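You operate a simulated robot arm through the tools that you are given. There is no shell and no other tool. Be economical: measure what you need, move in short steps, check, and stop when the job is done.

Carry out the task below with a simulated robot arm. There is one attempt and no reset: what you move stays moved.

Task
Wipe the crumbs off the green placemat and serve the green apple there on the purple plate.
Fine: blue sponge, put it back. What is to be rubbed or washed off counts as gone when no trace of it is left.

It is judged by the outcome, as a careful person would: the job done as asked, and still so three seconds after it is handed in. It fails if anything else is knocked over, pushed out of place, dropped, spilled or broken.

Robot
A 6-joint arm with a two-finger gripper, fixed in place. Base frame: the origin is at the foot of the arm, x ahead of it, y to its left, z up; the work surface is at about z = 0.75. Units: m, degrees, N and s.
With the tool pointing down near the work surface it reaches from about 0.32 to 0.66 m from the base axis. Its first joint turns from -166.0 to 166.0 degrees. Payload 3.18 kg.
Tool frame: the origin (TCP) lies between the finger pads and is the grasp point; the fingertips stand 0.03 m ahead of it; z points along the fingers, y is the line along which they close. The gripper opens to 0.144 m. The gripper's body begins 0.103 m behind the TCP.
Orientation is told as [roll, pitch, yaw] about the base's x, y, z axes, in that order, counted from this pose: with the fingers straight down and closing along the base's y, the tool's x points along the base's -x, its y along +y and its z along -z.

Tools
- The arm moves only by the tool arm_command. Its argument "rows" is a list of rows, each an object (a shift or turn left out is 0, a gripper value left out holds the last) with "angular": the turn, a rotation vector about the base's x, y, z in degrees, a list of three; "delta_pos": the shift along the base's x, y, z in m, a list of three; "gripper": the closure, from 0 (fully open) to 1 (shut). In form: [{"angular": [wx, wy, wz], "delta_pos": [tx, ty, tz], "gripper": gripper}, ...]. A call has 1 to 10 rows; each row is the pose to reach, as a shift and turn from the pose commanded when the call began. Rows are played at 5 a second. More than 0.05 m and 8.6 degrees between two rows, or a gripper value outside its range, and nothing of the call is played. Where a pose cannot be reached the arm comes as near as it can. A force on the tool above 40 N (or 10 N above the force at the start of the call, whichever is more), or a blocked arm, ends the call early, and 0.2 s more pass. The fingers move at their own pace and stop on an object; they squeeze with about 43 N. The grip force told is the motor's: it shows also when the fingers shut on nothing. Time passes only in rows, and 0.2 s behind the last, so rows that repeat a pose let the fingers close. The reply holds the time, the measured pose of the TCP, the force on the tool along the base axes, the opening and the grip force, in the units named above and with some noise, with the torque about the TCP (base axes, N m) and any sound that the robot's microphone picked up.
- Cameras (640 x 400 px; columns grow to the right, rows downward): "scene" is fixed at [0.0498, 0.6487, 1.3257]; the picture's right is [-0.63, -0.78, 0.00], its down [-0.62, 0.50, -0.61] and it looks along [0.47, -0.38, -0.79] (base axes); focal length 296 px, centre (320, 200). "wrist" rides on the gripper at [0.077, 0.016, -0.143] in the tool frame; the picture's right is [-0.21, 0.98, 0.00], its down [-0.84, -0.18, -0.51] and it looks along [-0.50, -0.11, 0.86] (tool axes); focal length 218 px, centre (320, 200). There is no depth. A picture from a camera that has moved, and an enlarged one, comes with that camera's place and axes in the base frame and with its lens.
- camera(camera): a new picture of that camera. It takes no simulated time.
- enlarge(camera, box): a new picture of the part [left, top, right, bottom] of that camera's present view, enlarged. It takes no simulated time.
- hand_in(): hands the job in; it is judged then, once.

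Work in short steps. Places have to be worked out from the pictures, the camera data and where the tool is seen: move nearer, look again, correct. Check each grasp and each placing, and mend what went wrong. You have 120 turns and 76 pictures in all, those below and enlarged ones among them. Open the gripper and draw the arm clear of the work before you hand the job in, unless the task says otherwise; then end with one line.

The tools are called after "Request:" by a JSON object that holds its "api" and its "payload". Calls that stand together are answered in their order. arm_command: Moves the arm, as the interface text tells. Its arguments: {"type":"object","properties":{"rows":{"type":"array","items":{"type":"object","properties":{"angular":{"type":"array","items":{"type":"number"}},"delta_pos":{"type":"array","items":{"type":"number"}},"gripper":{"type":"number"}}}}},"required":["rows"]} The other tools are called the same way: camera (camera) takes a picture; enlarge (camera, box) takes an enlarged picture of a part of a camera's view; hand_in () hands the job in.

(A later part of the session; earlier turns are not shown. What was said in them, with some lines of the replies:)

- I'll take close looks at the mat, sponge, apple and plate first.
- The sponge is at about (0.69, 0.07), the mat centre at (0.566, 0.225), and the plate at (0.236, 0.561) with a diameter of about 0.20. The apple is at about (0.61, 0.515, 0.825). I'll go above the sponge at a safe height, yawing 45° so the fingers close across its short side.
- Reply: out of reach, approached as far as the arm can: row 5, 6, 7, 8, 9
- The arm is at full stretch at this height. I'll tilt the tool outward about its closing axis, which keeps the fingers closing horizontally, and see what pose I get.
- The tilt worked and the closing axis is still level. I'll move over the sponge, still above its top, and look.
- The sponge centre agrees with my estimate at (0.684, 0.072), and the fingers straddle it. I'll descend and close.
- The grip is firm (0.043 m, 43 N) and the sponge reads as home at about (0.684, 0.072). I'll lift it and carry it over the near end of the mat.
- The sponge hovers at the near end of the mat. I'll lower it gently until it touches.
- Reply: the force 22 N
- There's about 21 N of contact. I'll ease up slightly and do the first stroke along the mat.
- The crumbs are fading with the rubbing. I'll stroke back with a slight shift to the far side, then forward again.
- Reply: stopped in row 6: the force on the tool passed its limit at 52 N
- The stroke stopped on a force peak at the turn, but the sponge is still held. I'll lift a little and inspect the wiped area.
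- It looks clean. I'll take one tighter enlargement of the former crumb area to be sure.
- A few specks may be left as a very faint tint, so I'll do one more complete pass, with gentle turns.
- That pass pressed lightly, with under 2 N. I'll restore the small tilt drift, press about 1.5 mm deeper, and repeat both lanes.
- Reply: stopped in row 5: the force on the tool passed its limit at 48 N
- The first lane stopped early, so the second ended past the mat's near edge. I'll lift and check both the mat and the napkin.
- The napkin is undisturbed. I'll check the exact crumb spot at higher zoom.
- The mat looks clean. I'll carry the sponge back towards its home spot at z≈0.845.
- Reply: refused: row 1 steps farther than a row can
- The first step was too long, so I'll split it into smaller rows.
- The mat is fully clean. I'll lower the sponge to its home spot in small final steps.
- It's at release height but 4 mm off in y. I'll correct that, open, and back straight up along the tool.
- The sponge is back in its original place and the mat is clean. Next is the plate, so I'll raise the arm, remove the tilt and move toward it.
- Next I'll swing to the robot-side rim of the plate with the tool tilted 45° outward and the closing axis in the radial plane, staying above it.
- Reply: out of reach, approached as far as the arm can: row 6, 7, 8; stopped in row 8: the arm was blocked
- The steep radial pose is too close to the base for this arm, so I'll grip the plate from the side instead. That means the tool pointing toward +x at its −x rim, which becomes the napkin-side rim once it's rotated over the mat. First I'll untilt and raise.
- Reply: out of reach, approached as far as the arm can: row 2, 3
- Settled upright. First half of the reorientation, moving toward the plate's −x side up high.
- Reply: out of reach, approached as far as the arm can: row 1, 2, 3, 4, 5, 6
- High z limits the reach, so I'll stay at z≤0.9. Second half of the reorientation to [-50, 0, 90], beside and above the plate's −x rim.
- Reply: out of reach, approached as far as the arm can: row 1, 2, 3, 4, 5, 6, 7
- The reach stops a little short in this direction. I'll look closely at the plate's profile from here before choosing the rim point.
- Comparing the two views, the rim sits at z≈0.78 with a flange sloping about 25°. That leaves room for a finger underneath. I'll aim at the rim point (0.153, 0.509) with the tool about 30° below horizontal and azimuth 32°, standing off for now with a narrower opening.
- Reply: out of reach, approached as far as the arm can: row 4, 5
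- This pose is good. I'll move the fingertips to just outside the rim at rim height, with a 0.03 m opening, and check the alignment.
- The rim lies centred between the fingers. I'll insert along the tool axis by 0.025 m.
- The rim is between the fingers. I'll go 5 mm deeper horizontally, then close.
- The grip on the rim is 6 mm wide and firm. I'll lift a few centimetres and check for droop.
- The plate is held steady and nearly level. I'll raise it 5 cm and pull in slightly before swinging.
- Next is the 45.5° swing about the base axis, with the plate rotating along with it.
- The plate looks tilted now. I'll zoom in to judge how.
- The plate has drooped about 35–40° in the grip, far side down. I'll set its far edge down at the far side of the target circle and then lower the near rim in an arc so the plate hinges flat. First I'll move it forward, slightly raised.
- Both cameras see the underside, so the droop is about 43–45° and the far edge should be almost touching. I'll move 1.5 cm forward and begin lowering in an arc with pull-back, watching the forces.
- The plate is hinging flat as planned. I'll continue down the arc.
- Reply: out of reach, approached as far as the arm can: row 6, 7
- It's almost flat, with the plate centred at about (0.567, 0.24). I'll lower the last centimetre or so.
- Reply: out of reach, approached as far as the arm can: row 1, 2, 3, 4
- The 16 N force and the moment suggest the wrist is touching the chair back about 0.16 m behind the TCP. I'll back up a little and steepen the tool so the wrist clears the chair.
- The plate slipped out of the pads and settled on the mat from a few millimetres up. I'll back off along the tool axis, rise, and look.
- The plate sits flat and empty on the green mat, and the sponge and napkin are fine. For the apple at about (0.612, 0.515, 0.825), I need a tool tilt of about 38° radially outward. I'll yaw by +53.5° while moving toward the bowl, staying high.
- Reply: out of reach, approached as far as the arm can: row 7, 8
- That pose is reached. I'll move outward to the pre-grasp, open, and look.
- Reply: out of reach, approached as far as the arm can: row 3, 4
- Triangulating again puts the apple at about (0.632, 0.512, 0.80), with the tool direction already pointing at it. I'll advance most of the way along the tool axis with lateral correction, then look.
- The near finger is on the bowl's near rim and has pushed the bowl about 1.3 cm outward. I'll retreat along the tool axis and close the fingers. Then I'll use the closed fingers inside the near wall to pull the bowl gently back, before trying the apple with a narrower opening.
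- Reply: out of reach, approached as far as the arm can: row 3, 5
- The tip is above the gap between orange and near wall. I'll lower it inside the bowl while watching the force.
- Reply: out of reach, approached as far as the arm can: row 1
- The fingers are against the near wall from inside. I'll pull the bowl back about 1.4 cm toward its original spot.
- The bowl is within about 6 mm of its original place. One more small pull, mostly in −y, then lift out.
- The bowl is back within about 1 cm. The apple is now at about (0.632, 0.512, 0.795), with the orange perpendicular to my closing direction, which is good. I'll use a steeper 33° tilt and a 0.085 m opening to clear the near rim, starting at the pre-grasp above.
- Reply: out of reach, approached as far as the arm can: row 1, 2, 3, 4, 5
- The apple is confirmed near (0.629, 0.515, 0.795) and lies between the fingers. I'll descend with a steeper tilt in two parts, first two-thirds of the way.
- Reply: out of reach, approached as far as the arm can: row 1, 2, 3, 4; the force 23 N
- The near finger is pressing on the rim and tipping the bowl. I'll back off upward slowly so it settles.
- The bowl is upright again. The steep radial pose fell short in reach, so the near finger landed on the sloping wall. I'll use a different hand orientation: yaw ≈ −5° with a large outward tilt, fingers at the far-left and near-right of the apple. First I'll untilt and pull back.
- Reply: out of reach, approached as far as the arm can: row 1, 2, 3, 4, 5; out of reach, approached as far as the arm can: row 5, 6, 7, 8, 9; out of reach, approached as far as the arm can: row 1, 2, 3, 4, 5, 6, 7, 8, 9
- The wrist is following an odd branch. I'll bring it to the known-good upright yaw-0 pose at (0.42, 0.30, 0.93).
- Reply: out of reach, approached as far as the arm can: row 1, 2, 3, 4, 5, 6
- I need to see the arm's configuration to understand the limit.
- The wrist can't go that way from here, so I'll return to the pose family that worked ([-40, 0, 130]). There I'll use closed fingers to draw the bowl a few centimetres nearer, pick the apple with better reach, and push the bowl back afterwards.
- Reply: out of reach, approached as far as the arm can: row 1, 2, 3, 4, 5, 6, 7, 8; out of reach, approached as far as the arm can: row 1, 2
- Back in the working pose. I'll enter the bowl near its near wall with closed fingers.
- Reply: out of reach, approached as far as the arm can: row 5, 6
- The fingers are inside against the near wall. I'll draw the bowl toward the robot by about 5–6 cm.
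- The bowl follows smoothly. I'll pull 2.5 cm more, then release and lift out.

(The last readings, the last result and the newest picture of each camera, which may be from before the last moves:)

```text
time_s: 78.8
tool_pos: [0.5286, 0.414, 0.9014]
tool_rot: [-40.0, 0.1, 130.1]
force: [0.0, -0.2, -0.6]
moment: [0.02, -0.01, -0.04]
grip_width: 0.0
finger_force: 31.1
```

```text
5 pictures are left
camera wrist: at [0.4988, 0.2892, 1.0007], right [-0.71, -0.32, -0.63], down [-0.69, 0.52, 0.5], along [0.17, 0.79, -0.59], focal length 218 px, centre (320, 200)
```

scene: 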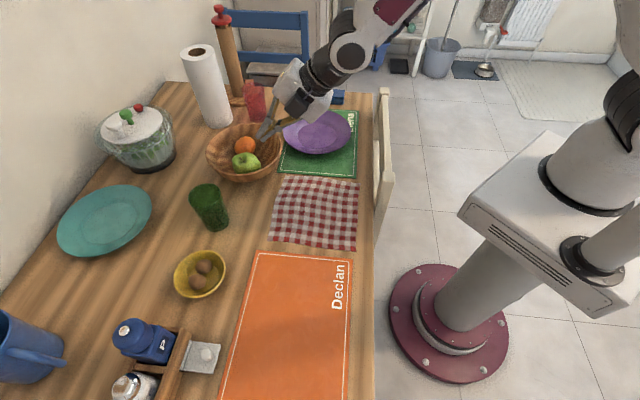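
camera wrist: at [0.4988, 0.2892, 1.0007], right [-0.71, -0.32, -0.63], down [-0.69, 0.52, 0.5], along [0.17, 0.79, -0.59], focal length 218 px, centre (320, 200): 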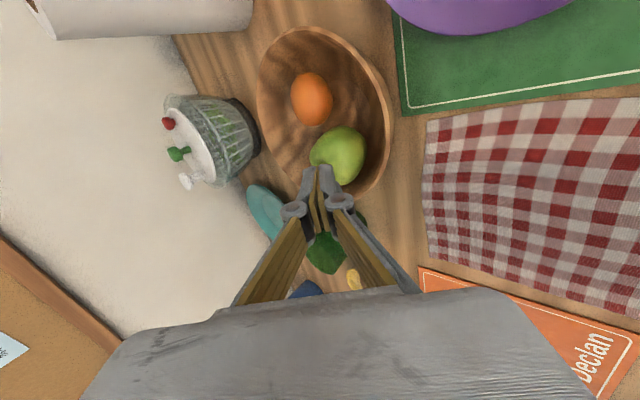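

The bowl came closer and upright. The apple is now at about (0.574, 0.465, 0.797), well within reach, with the orange out of the fingers' way. I'll go to the pre-grasp at 30° tilt with a 0.08 m opening.

Request:
{"api": "arm_command", "payload": {"rows": [{"angular": [-3.1, 3.9, 0], "delta_pos": [0.004, 0.01, 0]}, {"angular": [-6.3, 7.8, 0], "delta_pos": [0.0124, 0.024, -0.005]}, {"angular": [-6.3, 7.8, 0], "delta_pos": [0.0124, 0.024, -0.018], "gripper": 0.444}, {"angular": [-6.3, 7.8, 0], "delta_pos": [0.0124, 0.024, -0.018], "gripper": 0.444}, {"angular": [-6.3, 7.8, 0], "delta_pos": [0.0124, 0.024, -0.018], "gripper": 0.444}]}}

```text
time_s: 80.0
tool_pos: [0.5398, 0.4384, 0.8831]
tool_rot: [-30.1, -0.2, 130.1]
force: [-0.8, -0.3, 0.4]
moment: [-0.01, -0.03, 0.0]
grip_width: 0.0798
finger_force: 0.1
```

The pose was reached exactly. I'll take one wrist look to fine-tune the alignment.

Request:
{"api": "enlarge", "payload": {"camera": "wrist", "box": [190, 40, 470, 240]}}

```text
2.00 times, centred on (330, 140) of wrist
camera zoom: at [0.5257, 0.325, 0.9987], right [-0.78, -0.39, -0.49], down [-0.62, 0.58, 0.53], along [0.08, 0.72, -0.69], focal length 436 px, centre (300, 320)
```

zoom: 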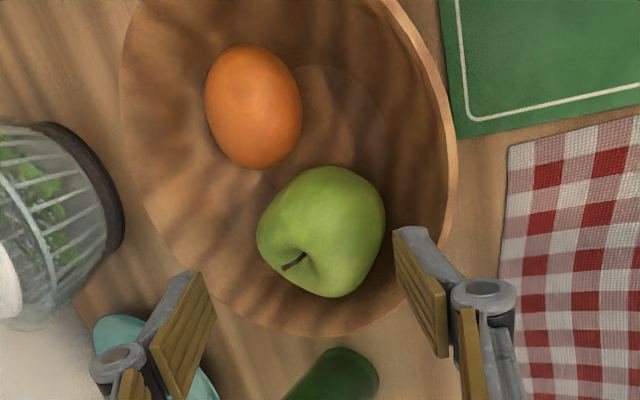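

The apple is 0.072 m wide at about (0.570, 0.467) and the fingers bracket it. I'll descend along the tool axis.

Request:
{"api": "arm_command", "payload": {"rows": [{"delta_pos": [0.006, 0.006, -0.015], "gripper": 0.42}, {"delta_pos": [0.012, 0.012, -0.03]}, {"delta_pos": [0.018, 0.018, -0.044]}, {"delta_pos": [0.022, 0.022, -0.055]}, {"delta_pos": [0.024, 0.024, -0.0606]}]}}

```text
time_s: 81.2
tool_pos: [0.5651, 0.4633, 0.8236]
tool_rot: [-30.0, -0.2, 130.1]
force: [-2.2, -2.3, 5.6]
moment: [-0.22, 0.29, 0.01]
grip_width: 0.1024
finger_force: 1.7
```

There's a light contact and a finger has been spread a bit. I'll take one look before closing.

Request:
{"api": "enlarge", "payload": {"camera": "wrist", "box": [190, 40, 470, 240]}}

```text
2.00 times, centred on (330, 140) of wrist
camera zoom: at [0.5497, 0.3494, 0.9387], right [-0.78, -0.39, -0.49], down [-0.62, 0.58, 0.53], along [0.08, 0.72, -0.69], focal length 436 px, centre (300, 320)
```

zoom: 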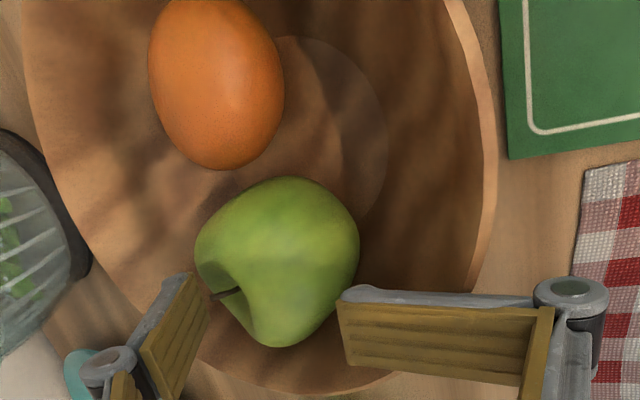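

The near finger grazed the apple and pushed it about 2 cm outward, to about (0.589, 0.477). I'll retreat to let the finger straighten, re-aim with a wider centred opening, and look again.

Request:
{"api": "arm_command", "payload": {"rows": [{"delta_pos": [-0.008, -0.007, 0.018]}, {"delta_pos": [-0.016, -0.013, 0.036]}, {"delta_pos": [-0.023, -0.019, 0.052], "gripper": 0.34}, {"delta_pos": [-0.009, -0.013, 0.05], "gripper": 0.34}, {"delta_pos": [-0.009, -0.013, 0.046], "gripper": 0.34}]}}

Request:
{"api": "enlarge", "payload": {"camera": "wrist", "box": [190, 40, 470, 240]}}

```text
time_s: 82.4
tool_pos: [0.5563, 0.451, 0.8706]
tool_rot: [-30.0, -0.3, 130.1]
force: [0.1, 0.5, -0.4]
moment: [-0.02, -0.02, -0.01]
grip_width: 0.0949
finger_force: 0.0
```

```text
2.00 times, centred on (330, 140) of wrist
camera zoom: at [0.5419, 0.337, 0.9856], right [-0.78, -0.38, -0.49], down [-0.62, 0.58, 0.53], along [0.08, 0.72, -0.69], focal length 436 px, centre (300, 320)
```

zoom: 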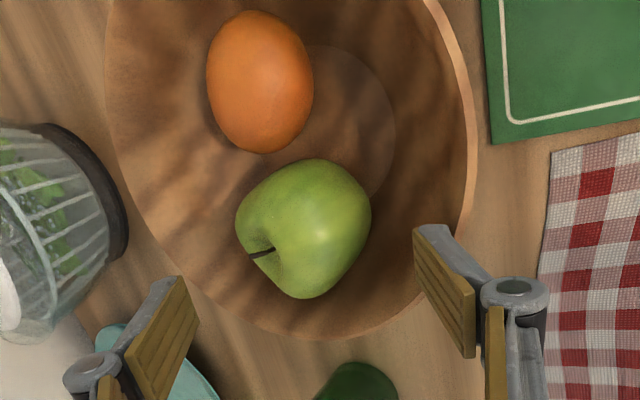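

The apple is at (0.589, 0.4755, 0.798), exactly on the tool axis. I'll advance 0.056 m, then close with a small further advance.

Request:
{"api": "arm_command", "payload": {"rows": [{"delta_pos": [0.0062, 0.005, -0.0139]}, {"delta_pos": [0.0124, 0.01, -0.0277]}, {"delta_pos": [0.0177, 0.0144, -0.0398]}, {"delta_pos": [0.0217, 0.0176, -0.0485]}, {"delta_pos": [0.0217, 0.0176, -0.0485]}]}}

```text
time_s: 83.6
tool_pos: [0.5777, 0.4672, 0.8203]
tool_rot: [-30.0, -0.2, 130.1]
force: [-3.2, -0.2, 3.1]
moment: [-0.17, 0.17, -0.13]
grip_width: 0.1131
finger_force: 1.9
```

A finger is again lightly loaded. I'll relieve it by raising 4 mm and close gradually, reading the grip width.

Request:
{"api": "arm_command", "payload": {"rows": [{"delta_pos": [-0.001, -0.001, 0.004]}, {"delta_pos": [-0.001, -0.001, 0.004], "gripper": 0.42}, {"delta_pos": [-0.001, -0.001, 0.004], "gripper": 0.5}, {"delta_pos": [-0.001, -0.001, 0.004], "gripper": 0.7}, {"delta_pos": [-0.001, -0.001, 0.004], "gripper": 1}, {"delta_pos": [-0.001, -0.001, 0.004], "gripper": 1}, {"delta_pos": [-0.001, -0.001, 0.004], "gripper": 1}]}}

```text
time_s: 84.7
tool_pos: [0.5885, 0.4767, 0.8471]
tool_rot: [-33.1, -0.2, 130.2]
force: [10.8, 10.5, 35.4]
moment: [-0.46, 0.04, 0.02]
grip_width: 0.0219
finger_force: 40.4
stopped in row 5: the force on the tool passed its limit at 46 N (the readings are from after the stop); the commanded pose is now the measured one
```

The fingers slipped over the apple. I'll open and back straight up gently.

Request:
{"api": "arm_command", "payload": {"rows": [{"delta_pos": [0, 0, 0.003], "gripper": 0.8}, {"delta_pos": [-0.001, -0.001, 0.01], "gripper": 0.6}, {"delta_pos": [-0.006, -0.005, 0.025], "gripper": 0.4}, {"delta_pos": [-0.014, -0.012, 0.04], "gripper": 0.34}, {"delta_pos": [-0.022, -0.018, 0.045], "gripper": 0.34}]}}

Request:
{"api": "camera", "payload": {"camera": "wrist"}}

```text
time_s: 85.9
tool_pos: [0.5618, 0.4546, 0.879]
tool_rot: [-31.4, -0.1, 130.2]
force: [0.9, -0.1, 0.9]
moment: [0.0, -0.01, 0.02]
grip_width: 0.095
finger_force: 0.0
```

```text
1 pictures are left
camera wrist: at [0.5435, 0.3385, 0.9924], right [-0.77, -0.38, -0.51], down [-0.63, 0.57, 0.53], along [0.09, 0.73, -0.68], focal length 218 px, centre (320, 200)
```

wrist: 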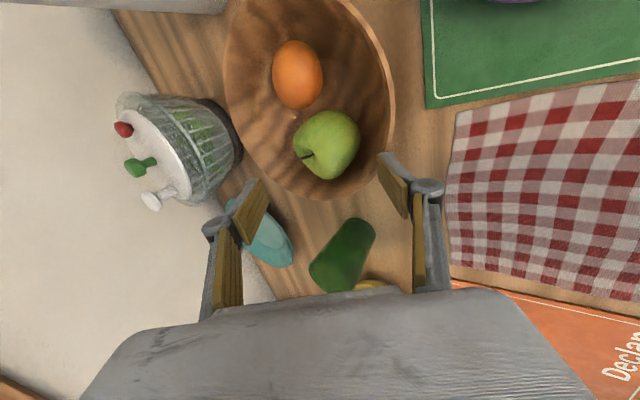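

The geometry is clear now: the apple leans against the bowl's left slope, so the low near finger hits the wall before passing the apple's equator. If I rotate the hand about 45° around its own axis, the low finger drops toward the bowl's flat centre instead. I'll try that here, above the bowl.

Request:
{"api": "arm_command", "payload": {"rows": [{"angular": [-2.9, -2.4, 6.5], "delta_pos": [0, 0, 0.01]}, {"angular": [-5.8, -4.7, 13]}, {"angular": [-8.7, -7.1, 19.5]}, {"angular": [-11.7, -9.5, 26]}, {"angular": [-14.6, -11.8, 32.5]}, {"angular": [-17.5, -14.2, 39]}, {"angular": [-17.5, -14.2, 39]}]}}

```text
time_s: 87.5
tool_pos: [0.5611, 0.4533, 0.8805]
tool_rot: [-23.2, 20.4, 171.2]
force: [-0.4, -0.5, -0.4]
moment: [-0.01, -0.02, 0.03]
grip_width: 0.095
finger_force: 0.0
```

The rotation was reached freely. The low finger now points toward −y, where the flat centre of the bowl is. I'll shift to align with the apple and descend along the tool axis.

Request:
{"api": "arm_command", "payload": {"rows": [{"delta_pos": [0, -0.011, -0.004], "gripper": 0.39}, {"delta_pos": [0.0064, -0.0052, -0.0187]}, {"delta_pos": [0.0128, 0.0005, -0.0333]}, {"delta_pos": [0.0192, 0.0063, -0.048]}, {"delta_pos": [0.0259, 0.012, -0.0628]}, {"delta_pos": [0.0259, 0.012, -0.0628]}]}}

```text
time_s: 88.9
tool_pos: [0.5879, 0.4651, 0.8183]
tool_rot: [-23.2, 20.6, 171.3]
force: [0.4, -3.5, 5.4]
moment: [-0.07, 0.04, -0.07]
grip_width: 0.0882
finger_force: 0.1
```

The opening is undisturbed, with only light contact on the left finger. I'll shift 3 mm away from it and close gradually.

Request:
{"api": "arm_command", "payload": {"rows": [{"delta_pos": [0, -0.003, 0.0]}, {"delta_pos": [0, -0.003, 0.0], "gripper": 0.45}, {"delta_pos": [0, -0.003, 0.0], "gripper": 0.5}, {"delta_pos": [0, -0.003, 0.0], "gripper": 0.6}, {"delta_pos": [0, -0.003, 0.0], "gripper": 0.6}]}}

```text
time_s: 90.1
tool_pos: [0.5859, 0.4627, 0.8168]
tool_rot: [-23.1, 20.4, 171.2]
force: [-0.3, 0.4, 2.7]
moment: [0.08, 0.03, 0.06]
grip_width: 0.0664
finger_force: 43.6
```

The fingers stopped on the apple at 0.066 m with full grip force. I'll lift slowly.

Request:
{"api": "arm_command", "payload": {"rows": [{"delta_pos": [-0.002, -0.001, 0.008], "gripper": 0.7}, {"delta_pos": [-0.004, -0.002, 0.02]}, {"delta_pos": [-0.008, -0.006, 0.035]}, {"delta_pos": [-0.014, -0.01, 0.05]}, {"delta_pos": [-0.02, -0.015, 0.065]}, {"delta_pos": [-0.02, -0.015, 0.065]}]}}

```text
time_s: 91.5
tool_pos: [0.5658, 0.4471, 0.8835]
tool_rot: [-23.3, 20.4, 171.2]
force: [0.8, 0.0, -1.1]
moment: [-0.03, 0.0, 0.02]
grip_width: 0.0665
finger_force: 42.9
```

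The apple is held and out of the bowl. I'll carry it over the plate, turning with the base azimuth.

Request:
{"api": "arm_command", "payload": {"rows": [{"angular": [0, 0, -2], "delta_pos": [-0.012, -0.02, 0.012]}, {"angular": [0, 0, -4.5], "delta_pos": [-0.02, -0.05, 0.02]}, {"angular": [0, 0, -7], "delta_pos": [-0.022, -0.09, 0.022]}, {"angular": [0, 0, -10], "delta_pos": [-0.02, -0.13, 0.022]}, {"angular": [0, 0, -13], "delta_pos": [-0.015, -0.172, 0.02]}, {"angular": [0, 0, -15.7], "delta_pos": [-0.008, -0.2115, 0.005]}, {"angular": [0, 0, -15.7], "delta_pos": [-0.008, -0.2115, -0.01]}]}}

```text
time_s: 93.1
tool_pos: [0.5593, 0.2354, 0.8728]
tool_rot: [-22.7, 20.4, 155.5]
force: [0.5, 0.2, -1.8]
moment: [-0.02, 0.01, -0.02]
grip_width: 0.0665
finger_force: 43.1
```

It's over the plate centre. I'll lower it toward contact.

Request:
{"api": "arm_command", "payload": {"rows": [{"delta_pos": [0, 0, -0.02]}, {"delta_pos": [0, 0, -0.038]}, {"delta_pos": [0, 0, -0.05]}, {"delta_pos": [0, 0, -0.055]}, {"delta_pos": [0, 0, -0.055]}]}}

```text
time_s: 94.3
tool_pos: [0.5589, 0.2354, 0.8157]
tool_rot: [-23.3, 20.4, 155.5]
force: [-0.2, 0.9, -1.7]
moment: [-0.04, 0.05, -0.04]
grip_width: 0.0667
finger_force: 42.8
out of reach, approached as far as the arm can: row 1, 2
```

No contact yet (−1.7 N is just the weight). I'll creep down.

Request:
{"api": "arm_command", "payload": {"rows": [{"delta_pos": [0, 0, -0.0015]}, {"delta_pos": [0, 0, -0.003]}]}}

Request:
{"api": "arm_command", "payload": {"rows": [{"delta_pos": [0, 0, -0.0015]}, {"delta_pos": [0, 0, -0.003]}]}}

```text
time_s: 94.9
tool_pos: [0.5593, 0.2368, 0.8131]
tool_rot: [-23.2, 20.4, 155.4]
force: [0.0, -0.2, -0.9]
moment: [0.03, 0.02, 0.01]
grip_width: 0.0664
finger_force: 42.9
```

```text
time_s: 95.5
tool_pos: [0.5583, 0.2365, 0.8114]
tool_rot: [-23.1, 20.5, 155.5]
force: [-0.8, 0.1, -1.4]
moment: [-0.04, 0.03, -0.02]
grip_width: 0.0666
finger_force: 43.1
```

Still free, so I'll continue creeping.

Request:
{"api": "arm_command", "payload": {"rows": [{"delta_pos": [0, 0, -0.0015]}, {"delta_pos": [0, 0, -0.003]}]}}

Request:
{"api": "arm_command", "payload": {"rows": [{"delta_pos": [0, 0, -0.0015]}, {"delta_pos": [0, 0, -0.003]}]}}

```text
time_s: 96.1
tool_pos: [0.5591, 0.2357, 0.8078]
tool_rot: [-23.2, 20.5, 155.5]
force: [-0.2, 0.3, -1.4]
moment: [0.0, 0.02, 0.02]
grip_width: 0.0666
finger_force: 43.1
```

```text
time_s: 96.7
tool_pos: [0.5589, 0.2362, 0.8045]
tool_rot: [-23.2, 20.4, 155.5]
force: [0.6, 0.4, -1.2]
moment: [-0.01, 0.05, 0.01]
grip_width: 0.0667
finger_force: 42.6
```

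Request:
{"api": "arm_command", "payload": {"rows": [{"delta_pos": [0, 0, -0.0015]}, {"delta_pos": [0, 0, -0.003]}]}}

Request:
{"api": "arm_command", "payload": {"rows": [{"delta_pos": [0, 0, -0.001]}, {"delta_pos": [0, 0, -0.002]}]}}

```text
time_s: 97.3
tool_pos: [0.5599, 0.2369, 0.8042]
tool_rot: [-23.4, 20.7, 155.4]
force: [-9.5, -6.8, 28.2]
moment: [-0.13, 0.12, -0.02]
grip_width: 0.0663
finger_force: 43.2
```

```text
time_s: 97.8
tool_pos: [0.5609, 0.238, 0.8045]
tool_rot: [-23.7, 20.7, 155.4]
force: [-2.6, -0.7, 8.5]
moment: [-0.11, 0.15, 0.02]
grip_width: 0.066
finger_force: 43.3
stopped in row 2: the force on the tool passed its limit at 43 N (the readings are from after the stop); the commanded pose is now the measured one
```

Contact with the plate. I'll relieve slightly and open slowly while easing back along the tool axis.

Request:
{"api": "arm_command", "payload": {"rows": [{"delta_pos": [0, 0, 0.0008]}, {"delta_pos": [0, 0, 0.0008], "gripper": 0.52}, {"delta_pos": [0, 0, 0.0015], "gripper": 0.48}, {"delta_pos": [-0.0005, 0, 0.003], "gripper": 0.44}, {"delta_pos": [-0.001, 0, 0.004], "gripper": 0.4}, {"delta_pos": [-0.001, 0, 0.004], "gripper": 0.38}, {"delta_pos": [-0.001, 0, 0.004], "gripper": 0.38}]}}

```text
time_s: 99.3
tool_pos: [0.5589, 0.2373, 0.806]
tool_rot: [-23.5, 20.8, 155.4]
force: [0.5, 1.2, 0.6]
moment: [0.0, 0.01, 0.04]
grip_width: 0.0893
finger_force: 0.1
```

Released cleanly. I'll withdraw along the tool axis.

Request:
{"api": "arm_command", "payload": {"rows": [{"delta_pos": [-0.0055, -0.0027, 0.0103]}, {"delta_pos": [-0.011, -0.0054, 0.0207]}, {"delta_pos": [-0.018, -0.009, 0.0344]}, {"delta_pos": [-0.027, -0.0135, 0.0517]}, {"delta_pos": [-0.036, -0.018, 0.069]}, {"delta_pos": [-0.045, -0.022, 0.08]}]}}

```text
time_s: 100.8
tool_pos: [0.5143, 0.2136, 0.8864]
tool_rot: [-23.3, 20.8, 155.4]
force: [-0.4, -0.1, -1.2]
moment: [0.01, 0.03, 0.02]
grip_width: 0.0893
finger_force: 0.1
```

I'll use my last picture now to verify the apple and plate and to measure exactly how far the bowl has to go back.

Request:
{"api": "enlarge", "payload": {"camera": "scene", "box": [180, 70, 400, 207]}}

```text
2.91 times, centred on (290, 138) of scene
camera zoom: at [0.0498, 0.6487, 1.3257], right [-0.63, -0.78, 0.0], down [-0.62, 0.5, -0.61], along [0.47, -0.38, -0.79], focal length 860 px, centre (407, 379)
```

zoom: 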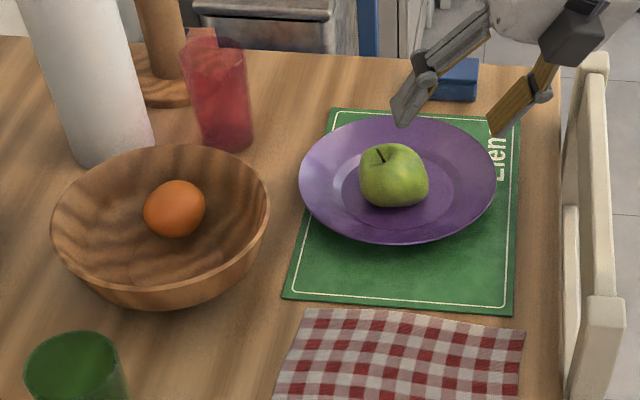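

The apple sits on the purple plate on the clean mat. Compared with the first image, the bowl must go back about 3 cm along (0.63, 0.78). I'll close the fingers and move to just outside the bowl's near side, passing above the plate.

Request:
{"api": "arm_command", "payload": {"rows": [{"delta_pos": [-0.01, 0.0, 0.015], "gripper": 1}, {"angular": [0, 0, 3], "delta_pos": [-0.01, 0.03, 0.02], "gripper": 1}, {"angular": [0, 0, 7], "delta_pos": [-0.005, 0.07, 0.02], "gripper": 1}, {"angular": [0, 0, 11], "delta_pos": [0.01, 0.11, 0.015], "gripper": 1}, {"angular": [0, 0, 15.7], "delta_pos": [0.028, 0.143, 0.01], "gripper": 1}, {"angular": [0, 0, 15.7], "delta_pos": [0.033, 0.146, 0.0], "gripper": 1}]}}

```text
time_s: 102.2
tool_pos: [0.5457, 0.3612, 0.885]
tool_rot: [-23.4, 20.7, 171.2]
force: [0.1, 0.1, 0.4]
moment: [-0.01, 0.02, 0.01]
grip_width: 0.0
finger_force: 30.5
```

In position with the fingers shut. I'll lower alongside the bowl.

Request:
{"api": "arm_command", "payload": {"rows": [{"delta_pos": [0, 0, -0.02]}, {"delta_pos": [0, 0, -0.04]}, {"delta_pos": [0, 0, -0.058]}, {"delta_pos": [0, 0, -0.072]}, {"delta_pos": [0, 0, -0.072]}]}}

```text
time_s: 103.3
tool_pos: [0.5469, 0.3599, 0.8122]
tool_rot: [-23.4, 20.6, 171.1]
force: [-0.1, 0.1, 0.1]
moment: [-0.02, 0.01, -0.02]
grip_width: 0.0
finger_force: 30.8
```

No contact. I'll advance in small steps toward the bowl to find it.

Request:
{"api": "arm_command", "payload": {"rows": [{"delta_pos": [0.0031, 0.0039, 0]}, {"delta_pos": [0.0063, 0.0078, 0]}]}}

Request:
{"api": "arm_command", "payload": {"rows": [{"delta_pos": [0.002, 0.0025, 0]}, {"delta_pos": [0.004, 0.005, 0]}]}}

```text
time_s: 104.0
tool_pos: [0.5538, 0.369, 0.8138]
tool_rot: [-23.4, 20.7, 171.3]
force: [-0.2, 0.4, 0.9]
moment: [0.01, -0.02, -0.03]
grip_width: 0.0002
finger_force: 30.7
```

```text
time_s: 104.5
tool_pos: [0.5565, 0.3743, 0.8154]
tool_rot: [-23.4, 20.8, 171.2]
force: [-1.2, -0.8, -0.7]
moment: [-0.04, -0.01, -0.03]
grip_width: 0.0001
finger_force: 30.8
```

There's a hint of resistance. One more small step to confirm.

Request:
{"api": "arm_command", "payload": {"rows": [{"delta_pos": [0.0013, 0.0016, -0.001]}, {"delta_pos": [0.0025, 0.0031, -0.002]}]}}

```text
time_s: 105.2
tool_pos: [0.5604, 0.3779, 0.8132]
tool_rot: [-23.5, 20.8, 171.0]
force: [-1.4, -0.9, 0.3]
moment: [-0.02, -0.01, 0.01]
grip_width: 0.0
finger_force: 30.7
```

The steady 1.7 N push means the bowl is sliding, with contact beginning near (0.555, 0.371). I'll push the remaining 2.2 cm or so.

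Request:
{"api": "arm_command", "payload": {"rows": [{"delta_pos": [0.0035, 0.0043, 0]}, {"delta_pos": [0.007, 0.0086, 0]}, {"delta_pos": [0.0105, 0.0129, 0]}, {"delta_pos": [0.0138, 0.0171, 0]}, {"delta_pos": [0.0138, 0.0171, 0]}]}}

```text
time_s: 106.3
tool_pos: [0.5745, 0.3943, 0.8133]
tool_rot: [-23.4, 20.7, 171.2]
force: [-1.3, -1.1, -0.6]
moment: [-0.05, 0.02, -0.01]
grip_width: 0.0002
finger_force: 30.8
```

The bowl followed with steady light force and should be home within a few millimetres. I'll withdraw, rise, and clear the work.

Request:
{"api": "arm_command", "payload": {"rows": [{"delta_pos": [-0.008, -0.01, 0.0]}, {"delta_pos": [-0.014, -0.016, 0.015]}, {"delta_pos": [-0.018, -0.02, 0.045]}, {"delta_pos": [-0.025, -0.025, 0.08]}, {"delta_pos": [-0.06, -0.03, 0.09]}, {"delta_pos": [-0.1, -0.035, 0.09], "gripper": 0.6}, {"delta_pos": [-0.14, -0.04, 0.09], "gripper": 0.4}, {"delta_pos": [-0.17, -0.045, 0.09], "gripper": 0.4}]}}

```text
time_s: 108.2
tool_pos: [0.4189, 0.3511, 0.9009]
tool_rot: [-23.0, 20.6, 171.3]
force: [0.5, 0.7, -0.4]
moment: [0.02, 0.02, -0.02]
grip_width: 0.0863
finger_force: 0.0
out of reach, approached as far as the arm can: row 8
```

The arm is clear and the gripper is open, so I'll hand the job in.

Request:
{"api": "hand_in", "payload": {}}

```text
The job is handed in.
```

I wiped the crumbs off the green placemat, put the blue sponge back in its place, and set the green apple on the purple plate on that mat. While reaching for the apple I moved the fruit bowl, then pushed it back to about where it was; I had no pictures left to check that last push.
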